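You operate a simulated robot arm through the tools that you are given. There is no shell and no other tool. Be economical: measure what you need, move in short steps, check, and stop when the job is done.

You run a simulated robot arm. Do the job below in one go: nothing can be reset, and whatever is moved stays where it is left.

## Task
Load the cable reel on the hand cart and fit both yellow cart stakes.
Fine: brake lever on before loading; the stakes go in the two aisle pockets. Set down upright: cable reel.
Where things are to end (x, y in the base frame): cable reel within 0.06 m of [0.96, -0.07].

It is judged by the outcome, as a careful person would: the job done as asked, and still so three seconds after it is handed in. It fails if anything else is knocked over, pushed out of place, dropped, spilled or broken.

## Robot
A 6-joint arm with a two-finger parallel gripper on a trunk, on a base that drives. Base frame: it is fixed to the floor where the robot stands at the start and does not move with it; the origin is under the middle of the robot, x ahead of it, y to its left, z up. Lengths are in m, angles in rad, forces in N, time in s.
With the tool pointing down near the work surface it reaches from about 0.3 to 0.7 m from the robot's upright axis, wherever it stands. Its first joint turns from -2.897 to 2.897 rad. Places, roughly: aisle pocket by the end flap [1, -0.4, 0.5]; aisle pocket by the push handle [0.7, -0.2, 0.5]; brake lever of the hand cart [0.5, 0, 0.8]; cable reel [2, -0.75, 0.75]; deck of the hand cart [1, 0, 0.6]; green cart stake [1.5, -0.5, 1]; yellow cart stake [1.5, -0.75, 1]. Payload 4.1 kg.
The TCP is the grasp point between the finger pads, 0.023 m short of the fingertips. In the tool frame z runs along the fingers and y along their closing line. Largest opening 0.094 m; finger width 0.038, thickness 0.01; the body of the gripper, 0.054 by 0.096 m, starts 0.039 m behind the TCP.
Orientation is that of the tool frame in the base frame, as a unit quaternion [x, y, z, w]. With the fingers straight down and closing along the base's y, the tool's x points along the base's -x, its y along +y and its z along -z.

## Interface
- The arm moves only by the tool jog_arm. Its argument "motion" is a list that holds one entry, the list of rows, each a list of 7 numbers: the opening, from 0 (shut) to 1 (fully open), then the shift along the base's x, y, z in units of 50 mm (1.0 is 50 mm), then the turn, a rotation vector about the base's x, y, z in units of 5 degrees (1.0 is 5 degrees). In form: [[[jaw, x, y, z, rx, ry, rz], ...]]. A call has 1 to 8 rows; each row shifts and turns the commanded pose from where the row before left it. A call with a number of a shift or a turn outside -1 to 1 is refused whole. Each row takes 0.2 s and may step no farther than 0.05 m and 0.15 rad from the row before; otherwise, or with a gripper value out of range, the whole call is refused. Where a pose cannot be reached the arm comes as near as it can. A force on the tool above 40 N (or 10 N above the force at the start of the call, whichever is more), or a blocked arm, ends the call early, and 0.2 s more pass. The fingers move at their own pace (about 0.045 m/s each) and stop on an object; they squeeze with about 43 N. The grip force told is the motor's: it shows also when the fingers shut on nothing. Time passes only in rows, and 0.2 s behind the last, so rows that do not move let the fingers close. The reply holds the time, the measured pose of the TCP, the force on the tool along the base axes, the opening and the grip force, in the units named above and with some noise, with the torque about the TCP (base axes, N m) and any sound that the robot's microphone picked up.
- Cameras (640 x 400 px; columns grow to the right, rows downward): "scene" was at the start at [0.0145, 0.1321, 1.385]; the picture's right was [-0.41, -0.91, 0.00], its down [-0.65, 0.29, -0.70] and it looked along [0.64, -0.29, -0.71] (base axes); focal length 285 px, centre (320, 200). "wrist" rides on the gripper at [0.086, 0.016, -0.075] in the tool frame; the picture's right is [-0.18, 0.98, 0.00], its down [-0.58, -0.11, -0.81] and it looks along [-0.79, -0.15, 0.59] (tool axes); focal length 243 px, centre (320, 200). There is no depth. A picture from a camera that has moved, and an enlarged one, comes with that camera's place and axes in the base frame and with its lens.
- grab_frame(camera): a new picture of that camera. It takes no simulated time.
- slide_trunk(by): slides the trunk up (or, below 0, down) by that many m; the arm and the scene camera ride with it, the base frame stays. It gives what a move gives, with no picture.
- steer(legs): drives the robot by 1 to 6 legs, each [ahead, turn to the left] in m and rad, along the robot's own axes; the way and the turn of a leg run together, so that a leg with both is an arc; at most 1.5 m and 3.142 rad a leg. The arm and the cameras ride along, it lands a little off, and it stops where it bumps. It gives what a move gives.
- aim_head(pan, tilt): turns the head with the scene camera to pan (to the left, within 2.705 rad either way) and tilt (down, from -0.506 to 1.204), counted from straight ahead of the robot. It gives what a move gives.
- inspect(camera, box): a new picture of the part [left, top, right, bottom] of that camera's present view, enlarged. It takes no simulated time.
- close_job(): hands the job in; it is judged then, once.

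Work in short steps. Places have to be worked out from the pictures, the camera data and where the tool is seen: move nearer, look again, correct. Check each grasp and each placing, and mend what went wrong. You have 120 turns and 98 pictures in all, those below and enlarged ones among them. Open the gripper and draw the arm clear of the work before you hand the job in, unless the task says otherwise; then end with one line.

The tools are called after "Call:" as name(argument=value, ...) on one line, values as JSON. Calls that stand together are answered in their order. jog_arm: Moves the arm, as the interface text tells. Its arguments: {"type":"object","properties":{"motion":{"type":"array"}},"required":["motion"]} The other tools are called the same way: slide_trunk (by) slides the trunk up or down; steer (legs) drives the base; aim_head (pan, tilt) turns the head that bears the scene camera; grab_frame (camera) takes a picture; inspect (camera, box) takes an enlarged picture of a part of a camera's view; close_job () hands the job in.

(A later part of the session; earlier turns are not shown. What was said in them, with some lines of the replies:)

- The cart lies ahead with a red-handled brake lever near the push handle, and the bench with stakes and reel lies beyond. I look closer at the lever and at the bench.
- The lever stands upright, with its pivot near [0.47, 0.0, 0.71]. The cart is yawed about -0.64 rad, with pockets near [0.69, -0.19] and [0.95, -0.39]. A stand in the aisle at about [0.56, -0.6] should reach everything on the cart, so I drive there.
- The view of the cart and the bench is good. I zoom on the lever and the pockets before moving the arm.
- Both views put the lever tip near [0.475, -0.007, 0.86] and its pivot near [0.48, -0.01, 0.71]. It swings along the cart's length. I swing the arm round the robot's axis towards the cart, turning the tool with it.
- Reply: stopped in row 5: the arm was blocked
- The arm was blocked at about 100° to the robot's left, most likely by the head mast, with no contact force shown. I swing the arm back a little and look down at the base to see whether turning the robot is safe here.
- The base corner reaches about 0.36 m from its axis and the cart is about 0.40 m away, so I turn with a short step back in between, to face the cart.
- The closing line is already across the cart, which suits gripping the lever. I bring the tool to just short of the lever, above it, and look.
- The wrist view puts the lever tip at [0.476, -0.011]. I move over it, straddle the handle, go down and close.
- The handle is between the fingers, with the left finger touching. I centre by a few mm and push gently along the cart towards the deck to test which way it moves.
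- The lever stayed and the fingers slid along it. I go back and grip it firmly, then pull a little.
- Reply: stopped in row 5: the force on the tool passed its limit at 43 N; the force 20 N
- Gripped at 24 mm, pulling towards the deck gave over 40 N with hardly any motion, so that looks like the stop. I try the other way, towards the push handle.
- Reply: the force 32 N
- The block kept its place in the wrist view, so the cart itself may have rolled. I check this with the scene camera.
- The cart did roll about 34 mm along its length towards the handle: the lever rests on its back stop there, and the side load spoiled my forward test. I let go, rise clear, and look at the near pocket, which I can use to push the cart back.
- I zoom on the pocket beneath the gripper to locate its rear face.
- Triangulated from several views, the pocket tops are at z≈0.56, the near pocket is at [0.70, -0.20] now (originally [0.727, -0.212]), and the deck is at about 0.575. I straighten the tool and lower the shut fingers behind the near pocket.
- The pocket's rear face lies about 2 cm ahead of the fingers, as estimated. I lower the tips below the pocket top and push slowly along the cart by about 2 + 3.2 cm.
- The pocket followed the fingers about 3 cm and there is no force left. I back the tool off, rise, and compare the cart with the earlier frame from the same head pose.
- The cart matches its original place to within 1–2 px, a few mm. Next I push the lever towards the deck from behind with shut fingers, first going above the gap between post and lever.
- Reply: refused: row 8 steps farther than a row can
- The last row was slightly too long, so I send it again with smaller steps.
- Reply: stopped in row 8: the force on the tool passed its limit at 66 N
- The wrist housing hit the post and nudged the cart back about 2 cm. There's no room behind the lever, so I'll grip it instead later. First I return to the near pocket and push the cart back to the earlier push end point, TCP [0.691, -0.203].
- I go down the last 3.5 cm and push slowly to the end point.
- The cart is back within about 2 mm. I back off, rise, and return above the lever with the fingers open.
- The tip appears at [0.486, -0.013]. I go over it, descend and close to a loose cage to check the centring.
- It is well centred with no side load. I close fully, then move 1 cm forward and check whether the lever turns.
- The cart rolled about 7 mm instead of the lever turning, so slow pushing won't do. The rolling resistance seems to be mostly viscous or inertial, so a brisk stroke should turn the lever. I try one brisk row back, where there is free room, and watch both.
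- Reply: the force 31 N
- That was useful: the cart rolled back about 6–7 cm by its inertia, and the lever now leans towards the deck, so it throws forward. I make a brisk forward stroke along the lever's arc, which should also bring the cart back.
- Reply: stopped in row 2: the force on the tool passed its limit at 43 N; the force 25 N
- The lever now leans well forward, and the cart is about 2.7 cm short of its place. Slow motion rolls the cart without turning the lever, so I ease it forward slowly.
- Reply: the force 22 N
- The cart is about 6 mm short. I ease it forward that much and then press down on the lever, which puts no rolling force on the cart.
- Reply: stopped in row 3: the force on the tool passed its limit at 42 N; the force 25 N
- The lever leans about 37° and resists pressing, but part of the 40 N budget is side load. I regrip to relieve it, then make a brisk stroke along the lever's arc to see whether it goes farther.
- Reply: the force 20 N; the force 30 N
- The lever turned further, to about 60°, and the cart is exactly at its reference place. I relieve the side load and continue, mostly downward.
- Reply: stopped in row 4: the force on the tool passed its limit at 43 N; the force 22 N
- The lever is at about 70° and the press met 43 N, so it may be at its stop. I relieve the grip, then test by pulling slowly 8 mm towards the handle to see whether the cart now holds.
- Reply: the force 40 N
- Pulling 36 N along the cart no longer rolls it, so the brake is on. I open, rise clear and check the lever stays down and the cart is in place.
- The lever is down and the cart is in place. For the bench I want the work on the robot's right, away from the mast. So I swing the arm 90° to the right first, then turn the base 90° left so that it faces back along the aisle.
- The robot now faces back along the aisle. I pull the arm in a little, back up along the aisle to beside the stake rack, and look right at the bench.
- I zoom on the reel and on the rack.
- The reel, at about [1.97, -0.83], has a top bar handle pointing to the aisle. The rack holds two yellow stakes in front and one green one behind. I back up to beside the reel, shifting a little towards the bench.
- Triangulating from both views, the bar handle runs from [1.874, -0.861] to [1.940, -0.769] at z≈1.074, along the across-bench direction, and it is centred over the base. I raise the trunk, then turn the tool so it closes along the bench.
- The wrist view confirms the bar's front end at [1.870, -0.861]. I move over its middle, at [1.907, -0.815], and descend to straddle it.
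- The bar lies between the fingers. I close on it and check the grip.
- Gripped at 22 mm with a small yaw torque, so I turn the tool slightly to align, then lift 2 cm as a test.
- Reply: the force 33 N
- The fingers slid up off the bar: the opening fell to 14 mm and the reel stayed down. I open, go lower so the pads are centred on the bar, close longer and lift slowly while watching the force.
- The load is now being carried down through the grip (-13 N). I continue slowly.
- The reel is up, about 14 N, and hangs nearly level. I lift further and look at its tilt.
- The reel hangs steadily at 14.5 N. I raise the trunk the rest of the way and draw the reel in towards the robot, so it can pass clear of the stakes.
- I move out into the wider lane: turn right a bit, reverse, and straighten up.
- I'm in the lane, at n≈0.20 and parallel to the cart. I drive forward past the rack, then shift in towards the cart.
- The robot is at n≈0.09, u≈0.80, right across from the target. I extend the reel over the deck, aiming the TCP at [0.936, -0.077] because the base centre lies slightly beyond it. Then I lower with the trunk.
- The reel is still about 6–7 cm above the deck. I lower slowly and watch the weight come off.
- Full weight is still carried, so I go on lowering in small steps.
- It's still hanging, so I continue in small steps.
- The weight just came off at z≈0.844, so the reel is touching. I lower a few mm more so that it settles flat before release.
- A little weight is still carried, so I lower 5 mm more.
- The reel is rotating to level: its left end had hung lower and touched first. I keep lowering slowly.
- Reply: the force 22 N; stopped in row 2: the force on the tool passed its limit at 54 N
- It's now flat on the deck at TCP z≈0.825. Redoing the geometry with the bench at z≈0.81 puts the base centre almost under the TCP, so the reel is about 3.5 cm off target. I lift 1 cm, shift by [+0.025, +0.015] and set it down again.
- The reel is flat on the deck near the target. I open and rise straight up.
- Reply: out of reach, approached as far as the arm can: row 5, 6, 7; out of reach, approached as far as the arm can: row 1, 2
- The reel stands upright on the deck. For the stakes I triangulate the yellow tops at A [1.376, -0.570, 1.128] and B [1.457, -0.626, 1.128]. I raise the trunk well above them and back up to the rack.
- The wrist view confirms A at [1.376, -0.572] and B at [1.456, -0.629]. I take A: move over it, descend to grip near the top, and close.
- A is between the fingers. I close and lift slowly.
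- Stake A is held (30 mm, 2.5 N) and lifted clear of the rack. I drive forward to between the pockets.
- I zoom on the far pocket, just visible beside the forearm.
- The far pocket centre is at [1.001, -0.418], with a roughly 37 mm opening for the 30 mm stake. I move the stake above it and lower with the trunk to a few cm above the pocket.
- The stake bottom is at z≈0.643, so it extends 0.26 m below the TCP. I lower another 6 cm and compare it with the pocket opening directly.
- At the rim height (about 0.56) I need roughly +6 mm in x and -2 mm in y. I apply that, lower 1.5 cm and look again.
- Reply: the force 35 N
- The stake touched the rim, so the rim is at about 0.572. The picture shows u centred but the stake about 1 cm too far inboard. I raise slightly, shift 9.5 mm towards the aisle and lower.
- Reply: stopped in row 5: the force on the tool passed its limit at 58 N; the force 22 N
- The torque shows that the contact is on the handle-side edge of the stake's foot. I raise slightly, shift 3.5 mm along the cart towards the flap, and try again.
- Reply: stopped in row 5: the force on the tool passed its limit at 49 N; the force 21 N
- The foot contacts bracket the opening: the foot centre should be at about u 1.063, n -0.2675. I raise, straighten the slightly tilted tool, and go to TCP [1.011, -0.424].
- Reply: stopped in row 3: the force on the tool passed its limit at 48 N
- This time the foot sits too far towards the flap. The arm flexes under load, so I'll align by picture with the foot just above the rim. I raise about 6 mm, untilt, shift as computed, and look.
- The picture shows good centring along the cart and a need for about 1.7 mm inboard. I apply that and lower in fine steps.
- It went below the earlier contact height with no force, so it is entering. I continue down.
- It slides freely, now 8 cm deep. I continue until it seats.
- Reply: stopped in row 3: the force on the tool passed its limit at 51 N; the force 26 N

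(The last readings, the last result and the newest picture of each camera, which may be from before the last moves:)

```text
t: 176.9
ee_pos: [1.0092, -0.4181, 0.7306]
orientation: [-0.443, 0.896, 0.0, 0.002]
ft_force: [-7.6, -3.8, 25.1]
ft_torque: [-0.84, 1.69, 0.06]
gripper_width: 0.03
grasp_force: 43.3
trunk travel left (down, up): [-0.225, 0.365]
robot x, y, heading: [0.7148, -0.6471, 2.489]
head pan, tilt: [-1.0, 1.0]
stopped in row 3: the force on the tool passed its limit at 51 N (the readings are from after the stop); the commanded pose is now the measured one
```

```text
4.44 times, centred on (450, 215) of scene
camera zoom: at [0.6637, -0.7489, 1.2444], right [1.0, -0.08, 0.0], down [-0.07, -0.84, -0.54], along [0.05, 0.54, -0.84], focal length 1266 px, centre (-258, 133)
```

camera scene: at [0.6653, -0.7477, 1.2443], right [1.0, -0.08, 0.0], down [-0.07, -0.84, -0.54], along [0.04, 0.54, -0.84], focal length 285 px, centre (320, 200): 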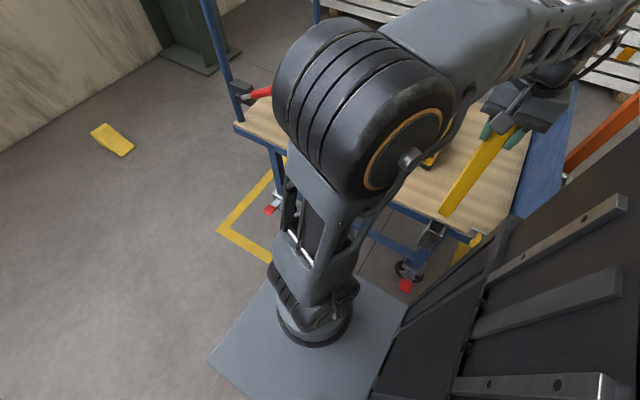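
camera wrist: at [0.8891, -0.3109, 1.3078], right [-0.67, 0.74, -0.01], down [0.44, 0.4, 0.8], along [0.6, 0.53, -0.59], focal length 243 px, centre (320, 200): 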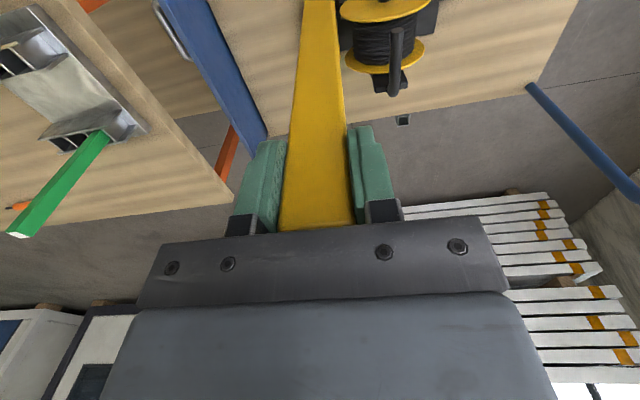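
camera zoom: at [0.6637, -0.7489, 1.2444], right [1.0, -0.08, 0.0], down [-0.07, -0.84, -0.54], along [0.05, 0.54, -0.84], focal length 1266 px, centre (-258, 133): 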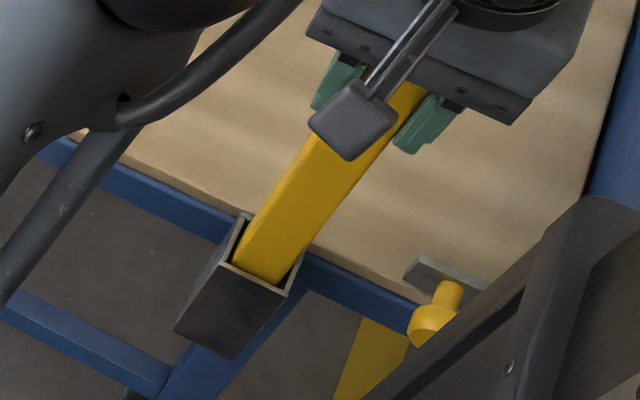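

Stake A is seated about 9.5 cm deep. I open and rise clear of it, then raise the trunk.

Call:
jog_arm(motion=[[[0.4, 0, 0, 0, 0, 0, 0], [0.8, 0, 0, 0, 0, 0, 0], [0.8, 0, 0, 0.3, 0, 0, 0], [0.8, 0, 0, 0.8, 0, 0, 0], [0.8, 0, 0, 1, 0, 0, 0], [0.8, 0, 0, 1, -0.03, 0.05, 0]]])

Call:
slide_trunk(by=0.365)

Call:
steer(legs=[[-0.53, 0]])

Call:
grab_frame(camera="scene")

```text
t: 178.3
ee_pos: [1.0108, -0.4189, 0.8868]
orientation: [-0.442, 0.897, 0.0, -0.002]
ft_force: [0.1, -0.6, 0.6]
ft_torque: [-0.03, 0.03, 0.01]
gripper_width: 0.0754
grasp_force: 0.0
trunk travel left (down, up): [-0.225, 0.365]
robot x, y, heading: [0.7107, -0.6499, 2.49]
head pan, tilt: [-1.0, 1.0]
```

```text
t: 181.9
ee_pos: [1.0115, -0.4184, 1.2506]
orientation: [-0.443, 0.897, -0.001, -0.002]
ft_force: [-0.1, 0.8, -0.2]
ft_torque: [0.01, 0.0, 0.01]
gripper_width: 0.0754
grasp_force: 0.1
trunk travel left (down, up): [-0.59, 0.0]
robot x, y, heading: [0.7105, -0.6463, 2.487]
head pan, tilt: [-1.0, 1.0]
```

```text
t: 184.9
ee_pos: [1.4264, -0.741, 1.25]
orientation: [-0.438, 0.899, -0.001, -0.002]
ft_force: [0.2, -0.5, 0.2]
ft_torque: [-0.01, 0.04, -0.01]
gripper_width: 0.0753
grasp_force: 0.1
trunk travel left (down, up): [-0.59, 0.0]
robot x, y, heading: [1.1265, -0.9693, 2.477]
head pan, tilt: [-1.0, 1.0]
```

```text
8 pictures are left
camera scene: at [1.0773, -1.0664, 1.6092], right [1.0, -0.09, 0.0], down [-0.08, -0.84, -0.54], along [0.05, 0.54, -0.84], focal length 285 px, centre (320, 200)
```

scene: 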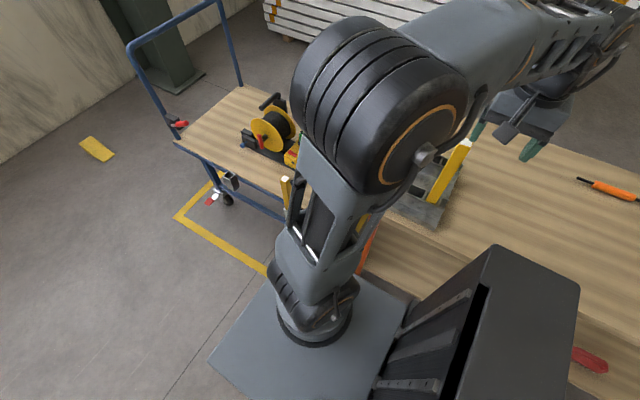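

Stake A stands in its pocket. I move over B at [1.456, -0.628], descend as before, grip and lift.

Call:
jog_arm(motion=[[[0.8, 0.2, 0.76, 0, 0, 0, 0.2], [0.8, 0.2, 0.75, 0, 0, 0, 0], [0.8, 0.19, 0.75, 0, 0, 0, 0], [0.8, 0, 0, -0.8, 0, 0, 0], [0.8, 0, 0, -0.8, 0, 0, 0], [0.8, 0, 0, -0.8, 0, 0, 0], [0.8, 0, 0, -0.75, 0, 0, 0], [0.8, 0, 0, 0, 0, 0, 0]]])

Call:
jog_arm(motion=[[[0.5, 0, 0, 0, 0, 0, 0], [0.2, 0, 0, 0, 0, 0, 0], [0, 0, 0, 0, 0, 0, 0], [0, 0, 0, 0, 0, 0, 0], [0, 0, 0, 0, 0, 0, 0]]])

```text
t: 186.7
ee_pos: [1.4541, -0.6267, 1.0956]
orientation: [-0.446, 0.895, -0.001, -0.002]
ft_force: [0.1, 0.2, 0.0]
ft_torque: [0.02, 0.03, 0.01]
gripper_width: 0.0752
grasp_force: 0.0
trunk travel left (down, up): [-0.59, 0.0]
robot x, y, heading: [1.1263, -0.9659, 2.477]
head pan, tilt: [-1.0, 1.0]
```

```text
t: 187.9
ee_pos: [1.4558, -0.6258, 1.0971]
orientation: [-0.446, 0.895, 0.0, -0.002]
ft_force: [1.1, -0.4, 0.1]
ft_torque: [-0.16, -0.16, -0.01]
gripper_width: 0.0297
grasp_force: 42.7
trunk travel left (down, up): [-0.59, 0.0]
robot x, y, heading: [1.1254, -0.9657, 2.48]
head pan, tilt: [-1.0, 1.0]
```

B is gripped at 30 mm. I lift it clear of the rack.

Call:
jog_arm(motion=[[[0, 0, 0, 0.2, 0, 0, 0], [0, 0, 0, 0.4, 0, 0, 0], [0, 0, 0, 0.5, 0, 0, 0], [0, 0, 0, 0.6, 0, 0, 0], [0, 0, 0, 0.6, 0, 0, 0], [0, 0, 0, 0.5, 0, 0, 0]]])

```text
t: 189.3
ee_pos: [1.4558, -0.6264, 1.235]
orientation: [-0.446, 0.895, -0.002, -0.003]
ft_force: [-0.3, 0.9, -2.4]
ft_torque: [-0.01, 0.0, -0.01]
gripper_width: 0.0296
grasp_force: 43.2
trunk travel left (down, up): [-0.59, 0.0]
robot x, y, heading: [1.1268, -0.9631, 2.475]
head pan, tilt: [-1.0, 1.0]
```

B hangs free (2.4 N). I drive forward so the near pocket has the same position relative to the robot that the far one had.

Call:
steer(legs=[[0, 0.02], [0.86, 0]])

```text
t: 194.2
ee_pos: [0.7548, -0.099, 1.2342]
orientation: [-0.452, 0.892, -0.001, -0.001]
ft_force: [-0.5, 0.0, -2.6]
ft_torque: [-0.01, -0.01, 0.0]
gripper_width: 0.03
grasp_force: 43.0
trunk travel left (down, up): [-0.59, 0.0]
robot x, y, heading: [0.4328, -0.4464, 2.496]
head pan, tilt: [-1.0, 1.0]
```

I move over the near pocket estimate [0.738, -0.215], trim the yaw to match the first insertion, and lower with the trunk.

Call:
jog_arm(motion=[[[0, -0.11, -0.77, 0, 0, 0, -0.25], [0, -0.11, -0.77, 0, 0, 0, 0], [0, -0.11, -0.77, 0, 0, 0, 0], [0, 0, 0, 0, 0, 0, 0]]])

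Call:
slide_trunk(by=-0.365)

Call:
inspect(camera="scene", box=[390, 180, 490, 260])

```text
t: 195.2
ee_pos: [0.7379, -0.2145, 1.2341]
orientation: [-0.443, 0.897, -0.001, -0.001]
ft_force: [-0.3, 0.6, -3.4]
ft_torque: [-0.06, -0.04, -0.03]
gripper_width: 0.0299
grasp_force: 42.7
trunk travel left (down, up): [-0.59, 0.0]
robot x, y, heading: [0.4298, -0.4437, 2.496]
head pan, tilt: [-1.0, 1.0]
```

```text
t: 198.8
ee_pos: [0.7384, -0.2156, 0.8702]
orientation: [-0.443, 0.896, -0.001, -0.002]
ft_force: [0.0, -0.4, -1.9]
ft_torque: [-0.03, 0.01, 0.02]
gripper_width: 0.0298
grasp_force: 42.4
trunk travel left (down, up): [-0.225, 0.365]
robot x, y, heading: [0.4314, -0.4461, 2.495]
head pan, tilt: [-1.0, 1.0]
```

```text
5.00 times, centred on (440, 220) of scene
camera zoom: at [0.3829, -0.5435, 1.2443], right [1.0, -0.08, 0.0], down [-0.06, -0.84, -0.54], along [0.04, 0.54, -0.84], focal length 1424 px, centre (-280, 100)
```

zoom: 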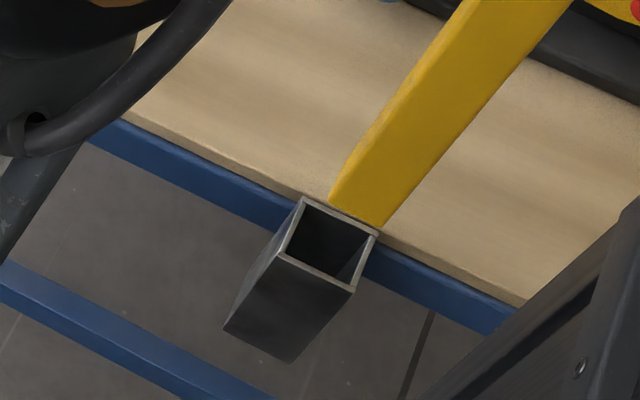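

I estimate a small shift of about 3 mm towards the aisle. I apply it, lower to about 8 mm above the rim, and look closely.

Call:
jog_arm(motion=[[[0, -0.036, -0.048, -0.2, 0, 0, 0], [0, 0, 0, -0.3, 0, 0, 0], [0, 0, 0, 0, 0, 0, 0]]])

Call:
inspect(camera="scene", box=[410, 205, 460, 245])

```text
t: 199.6
ee_pos: [0.7361, -0.2171, 0.8456]
orientation: [-0.443, 0.897, -0.001, -0.001]
ft_force: [0.9, 0.3, -2.5]
ft_torque: [0.01, 0.02, -0.03]
gripper_width: 0.0298
grasp_force: 42.5
trunk travel left (down, up): [-0.225, 0.365]
robot x, y, heading: [0.4302, -0.442, 2.495]
head pan, tilt: [-1.0, 1.0]
```

```text
10.00 times, centred on (435, 225) of scene
camera zoom: at [0.3829, -0.5435, 1.2442], right [1.0, -0.08, 0.0], down [-0.06, -0.84, -0.54], along [0.04, 0.54, -0.84], focal length 2848 px, centre (-830, -50)
```

zoom: 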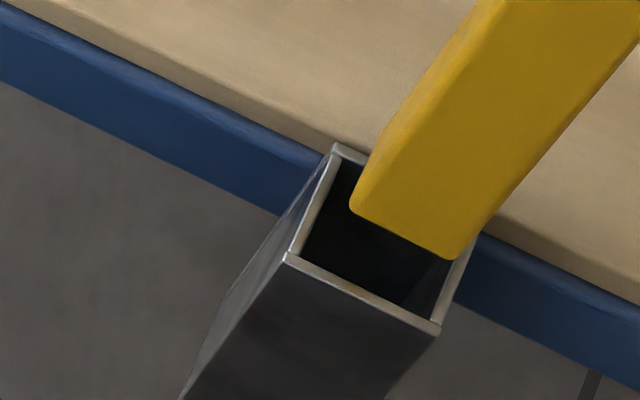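

Compared with the successful first insertion, the foot needs about 12 mm towards the aisle and 4 mm towards the handle. I shift it and check again.

Call:
jog_arm(motion=[[[0, -0.204, -0.142, 0, 0, 0, 0], [0, 0, 0, 0, 0, 0, 0]]])

Call:
inspect(camera="scene", box=[410, 205, 460, 245])

```text
t: 200.2
ee_pos: [0.7266, -0.2236, 0.8458]
orientation: [-0.443, 0.897, 0.0, -0.002]
ft_force: [-0.5, 0.4, -3.3]
ft_torque: [-0.02, -0.01, 0.01]
gripper_width: 0.0296
grasp_force: 43.3
trunk travel left (down, up): [-0.225, 0.365]
robot x, y, heading: [0.4298, -0.4449, 2.495]
head pan, tilt: [-1.0, 1.0]
```

```text
10.00 times, centred on (435, 225) of scene
camera zoom: at [0.3829, -0.5435, 1.2442], right [1.0, -0.08, 0.0], down [-0.06, -0.84, -0.54], along [0.04, 0.54, -0.84], focal length 2848 px, centre (-830, -50)
```

zoom: 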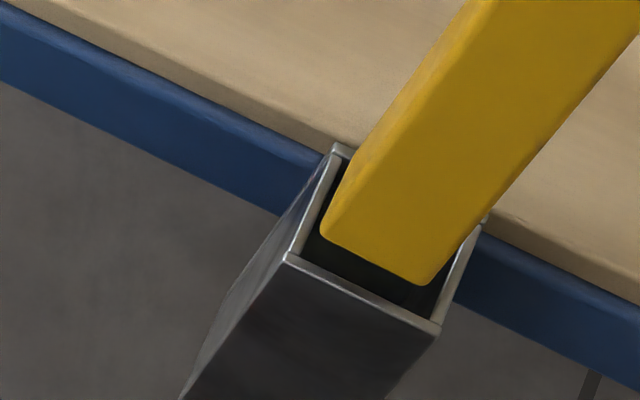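

The foot now matches the alignment that worked. I lower in fine steps.

Call:
jog_arm(motion=[[[0, 0.014, -0.01, -0.06, 0, 0, 0], [0, 0, 0, -0.06, 0, 0, 0], [0, 0, 0, -0.06, 0, 0, 0]]])

Call:
jog_arm(motion=[[[0, 0, 0, -0.06, 0, 0, 0], [0, 0, 0, -0.06, 0, 0, 0]]])

```text
t: 201.0
ee_pos: [0.7279, -0.2246, 0.8356]
orientation: [-0.443, 0.897, -0.001, -0.002]
ft_force: [0.1, -1.0, -2.9]
ft_torque: [0.0, 0.02, 0.01]
gripper_width: 0.0298
grasp_force: 42.4
trunk travel left (down, up): [-0.225, 0.365]
robot x, y, heading: [0.4314, -0.4439, 2.492]
head pan, tilt: [-1.0, 1.0]
```

```text
t: 201.6
ee_pos: [0.727, -0.2244, 0.8335]
orientation: [-0.444, 0.896, 0.0, 0.003]
ft_force: [-1.1, -0.2, 34.1]
ft_torque: [0.01, 0.96, -0.02]
gripper_width: 0.0299
grasp_force: 43.5
trunk travel left (down, up): [-0.225, 0.365]
robot x, y, heading: [0.4288, -0.4392, 2.491]
head pan, tilt: [-1.0, 1.0]
```

It touched the rim on the handle side. The foot had been higher than I assumed, so I raise, shift about 2.5 mm towards the flap and 3 mm inboard, and lower again.

Call:
jog_arm(motion=[[[0, 0, 0, 0.2, 0, 0, 0], [0, 0.076, 0.018, 0, 0, 0, 0], [0, 0, 0, -0.08, 0, 0, 0], [0, 0, 0, -0.08, 0, 0, 0], [0, 0, 0, -0.08, 0, 0, 0]]])

```text
t: 202.8
ee_pos: [0.7305, -0.2242, 0.8314]
orientation: [-0.443, 0.896, 0.0, 0.004]
ft_force: [-1.1, 5.3, 37.1]
ft_torque: [1.04, 0.96, -0.16]
gripper_width: 0.0298
grasp_force: 42.4
trunk travel left (down, up): [-0.225, 0.365]
robot x, y, heading: [0.4303, -0.4447, 2.495]
head pan, tilt: [-1.0, 1.0]
```

Now only the aisle-side edge touches. I raise and shift 3 mm inboard and 1 mm towards the flap.

Call:
jog_arm(motion=[[[0, 0, 0, 0.2, 0, 0, 0], [0, 0.052, 0.036, 0, 0, 0, 0], [0, 0, 0, -0.08, 0, 0, 0], [0, 0, 0, -0.08, 0, 0, 0], [0, 0, 0, -0.06, 0, 0, 0]]])

```text
t: 204.0
ee_pos: [0.733, -0.2222, 0.831]
orientation: [-0.443, 0.897, 0.0, 0.003]
ft_force: [-1.6, 4.1, 36.9]
ft_torque: [0.61, 1.13, -0.07]
gripper_width: 0.0302
grasp_force: 43.1
trunk travel left (down, up): [-0.225, 0.365]
robot x, y, heading: [0.4287, -0.4418, 2.494]
head pan, tilt: [-1.0, 1.0]
```

The aisle edge still touches, so I shift another 4 mm inboard.

Call:
jog_arm(motion=[[[0, 0, 0, 0.2, 0, 0, 0], [0, 0.048, 0.064, 0, 0, 0, 0], [0, 0, 0, -0.08, 0, 0, 0], [0, 0, 0, -0.08, 0, 0, 0], [0, 0, 0, -0.06, 0, 0, 0]]])

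```text
t: 205.2
ee_pos: [0.7357, -0.2186, 0.8259]
orientation: [-0.444, 0.896, -0.001, -0.002]
ft_force: [1.7, 0.1, -2.3]
ft_torque: [-0.01, 0.01, -0.03]
gripper_width: 0.0297
grasp_force: 43.2
trunk travel left (down, up): [-0.225, 0.365]
robot x, y, heading: [0.4263, -0.4401, 2.492]
head pan, tilt: [-1.0, 1.0]
```

No force and lower than before, so it is entering. I continue down.

Call:
jog_arm(motion=[[[0, 0, 0, -0.1, 0, 0, 0], [0, 0, 0, -0.15, 0, 0, 0], [0, 0, 0, -0.2, 0, 0, 0], [0, 0, 0, -0.2, 0, 0, 0]]])

Call:
jog_arm(motion=[[[0, 0, 0, -0.2, 0, 0, 0], [0, 0, 0, -0.2, 0, 0, 0], [0, 0, 0, -0.2, 0, 0, 0], [0, 0, 0, -0.2, 0, 0, 0]]])

Call:
jog_arm(motion=[[[0, 0, 0, -0.12, 0, 0, 0], [0, 0, 0, -0.12, 0, 0, 0], [0, 0, 0, -0.12, 0, 0, 0]]])

```text
t: 206.2
ee_pos: [0.7355, -0.218, 0.7931]
orientation: [-0.443, 0.897, -0.001, -0.002]
ft_force: [0.5, 0.4, -2.2]
ft_torque: [0.0, 0.03, 0.03]
gripper_width: 0.03
grasp_force: 43.0
trunk travel left (down, up): [-0.225, 0.365]
robot x, y, heading: [0.429, -0.4441, 2.49]
head pan, tilt: [-1.0, 1.0]
```

```text
t: 207.2
ee_pos: [0.7366, -0.2184, 0.7532]
orientation: [-0.443, 0.896, -0.001, -0.002]
ft_force: [0.1, -0.3, -2.8]
ft_torque: [0.01, 0.01, 0.01]
gripper_width: 0.0298
grasp_force: 42.8
trunk travel left (down, up): [-0.225, 0.365]
robot x, y, heading: [0.4272, -0.4416, 2.492]
head pan, tilt: [-1.0, 1.0]
```

```text
t: 208.0
ee_pos: [0.7351, -0.219, 0.7371]
orientation: [-0.443, 0.897, -0.001, 0.0]
ft_force: [-5.2, -3.1, 19.8]
ft_torque: [-0.5, 1.07, -0.01]
gripper_width: 0.0295
grasp_force: 42.6
trunk travel left (down, up): [-0.225, 0.365]
robot x, y, heading: [0.431, -0.4417, 2.491]
head pan, tilt: [-1.0, 1.0]
```

B is seated at about the same depth as A. I open, rise clear, draw the arm back and look.

Call:
jog_arm(motion=[[[0.4, 0, 0, 0, 0, 0, 0], [0.8, 0, 0, 0, 0, 0, 0], [0.8, 0, 0, 0.3, 0, 0, 0], [0.8, 0, 0, 0.8, 0, 0, 0], [0.8, 0, 0, 1, 0, 0, 0], [0.8, 0, 0, 1, 0, 0, 0]]])

Call:
slide_trunk(by=0.2)

Call:
steer(legs=[[0, 0.3], [0.35, 0]])

Call:
aim_head(pan=-2.2, tilt=0.75)

Call:
grab_frame(camera="scene")

```text
t: 209.4
ee_pos: [0.733, -0.2191, 0.8929]
orientation: [-0.443, 0.896, 0.0, -0.002]
ft_force: [-0.7, -0.1, 0.6]
ft_torque: [0.0, 0.01, 0.0]
gripper_width: 0.0755
grasp_force: 0.1
trunk travel left (down, up): [-0.225, 0.365]
robot x, y, heading: [0.4299, -0.4408, 2.499]
head pan, tilt: [-1.0, 1.0]
```

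```text
t: 211.6
ee_pos: [0.734, -0.2198, 1.092]
orientation: [-0.443, 0.896, -0.001, -0.002]
ft_force: [1.0, 0.8, -0.4]
ft_torque: [0.0, 0.01, -0.01]
gripper_width: 0.0751
grasp_force: 0.1
trunk travel left (down, up): [-0.425, 0.165]
robot x, y, heading: [0.4277, -0.4429, 2.496]
head pan, tilt: [-1.0, 1.0]
```

```text
t: 214.8
ee_pos: [0.3291, -0.022, 1.0907]
orientation: [-0.573, 0.819, -0.001, -0.001]
ft_force: [-0.5, 0.5, -0.3]
ft_torque: [-0.01, 0.03, -0.01]
gripper_width: 0.0753
grasp_force: 0.0
trunk travel left (down, up): [-0.425, 0.165]
robot x, y, heading: [0.1058, -0.3207, 2.797]
head pan, tilt: [-1.0, 1.0]
```

```text
t: 216.2
ee_pos: [0.3296, -0.0229, 1.0915]
orientation: [-0.573, 0.819, -0.001, -0.002]
ft_force: [0.6, 0.4, 0.1]
ft_torque: [0.0, -0.01, 0.0]
gripper_width: 0.0754
grasp_force: 0.0
trunk travel left (down, up): [-0.425, 0.165]
robot x, y, heading: [0.1046, -0.326, 2.797]
head pan, tilt: [-2.201, 0.75]
```

```text
4 pictures are left
camera scene: at [0.1749, -0.4574, 1.4633], right [0.56, -0.83, 0.0], down [-0.56, -0.38, -0.73], along [0.6, 0.41, -0.68], focal length 285 px, centre (320, 200)
```

scene: 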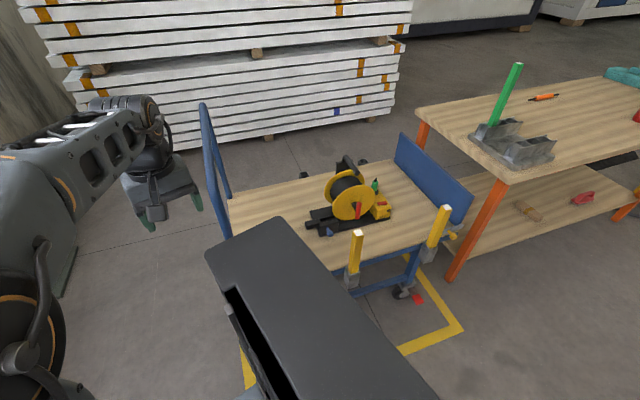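

Both yellow stakes stand in the aisle pockets, the green one is still in its rack, and the reel stands upright. I zoom on the reel to verify its place.

Call:
inspect(camera="scene", box=[200, 140, 420, 280])

```text
2.86 times, centred on (310, 210) of scene
camera zoom: at [0.1749, -0.4574, 1.4633], right [0.56, -0.83, 0.0], down [-0.56, -0.38, -0.73], along [0.6, 0.41, -0.68], focal length 814 px, centre (349, 171)
```

zoom: 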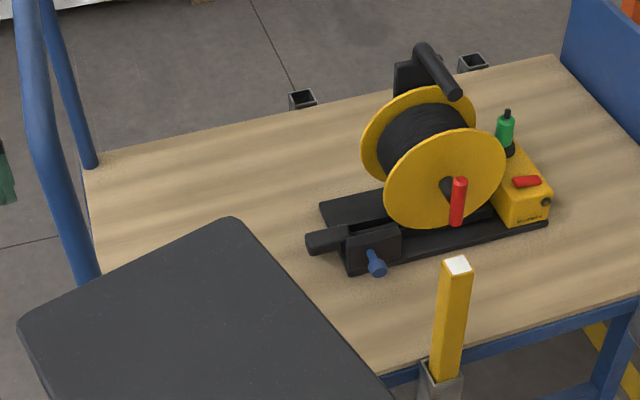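

The reel's base centre computes to [0.948, -0.083], within 2 cm of the target and upright. I drive a little further away from the handle and check that the brake lever is still on.

Call:
steer(legs=[[0.2, 0]])

Call:
aim_head(pan=-2.4, tilt=0.8)

Call:
grab_frame(camera="scene")

```text
t: 217.8
ee_pos: [0.1427, 0.045, 1.0909]
orientation: [-0.572, 0.821, -0.001, -0.002]
ft_force: [-0.3, 0.8, 0.3]
ft_torque: [-0.01, 0.02, 0.02]
gripper_width: 0.0751
grasp_force: 0.1
trunk travel left (down, up): [-0.425, 0.165]
robot x, y, heading: [-0.0835, -0.2594, 2.796]
head pan, tilt: [-2.201, 0.75]
```

```text
t: 218.5
ee_pos: [0.1427, 0.0449, 1.0922]
orientation: [-0.572, 0.82, -0.001, -0.001]
ft_force: [-0.1, -0.2, -0.2]
ft_torque: [-0.01, 0.0, 0.02]
gripper_width: 0.0752
grasp_force: 0.1
trunk travel left (down, up): [-0.425, 0.165]
robot x, y, heading: [-0.0757, -0.2556, 2.797]
head pan, tilt: [-2.4, 0.799]
```

```text
2 pictures are left
camera scene: at [-0.0071, -0.4054, 1.4594], right [0.39, -0.92, 0.0], down [-0.66, -0.28, -0.7], along [0.64, 0.27, -0.72], focal length 285 px, centre (320, 200)
```

scene: 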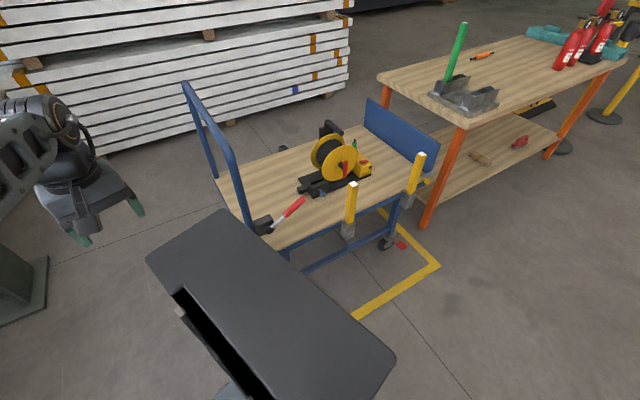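

The picture shows the lever down with the brake on, the reel upright on the deck, and both yellow stakes in the aisle pockets. The gripper is open and the arm is clear, so I hand the job in.

Call:
close_job()

```text
The job is handed in.
```

The cable reel is loaded upright on the hand cart, its base centre about 2 cm from [0.96, -0.07], with the brake lever on and both yellow stakes seated in the aisle pockets. The cart rolled a few centimetres while I worked the lever; I pushed it back to within about 5 mm of its starting place before setting the brake.
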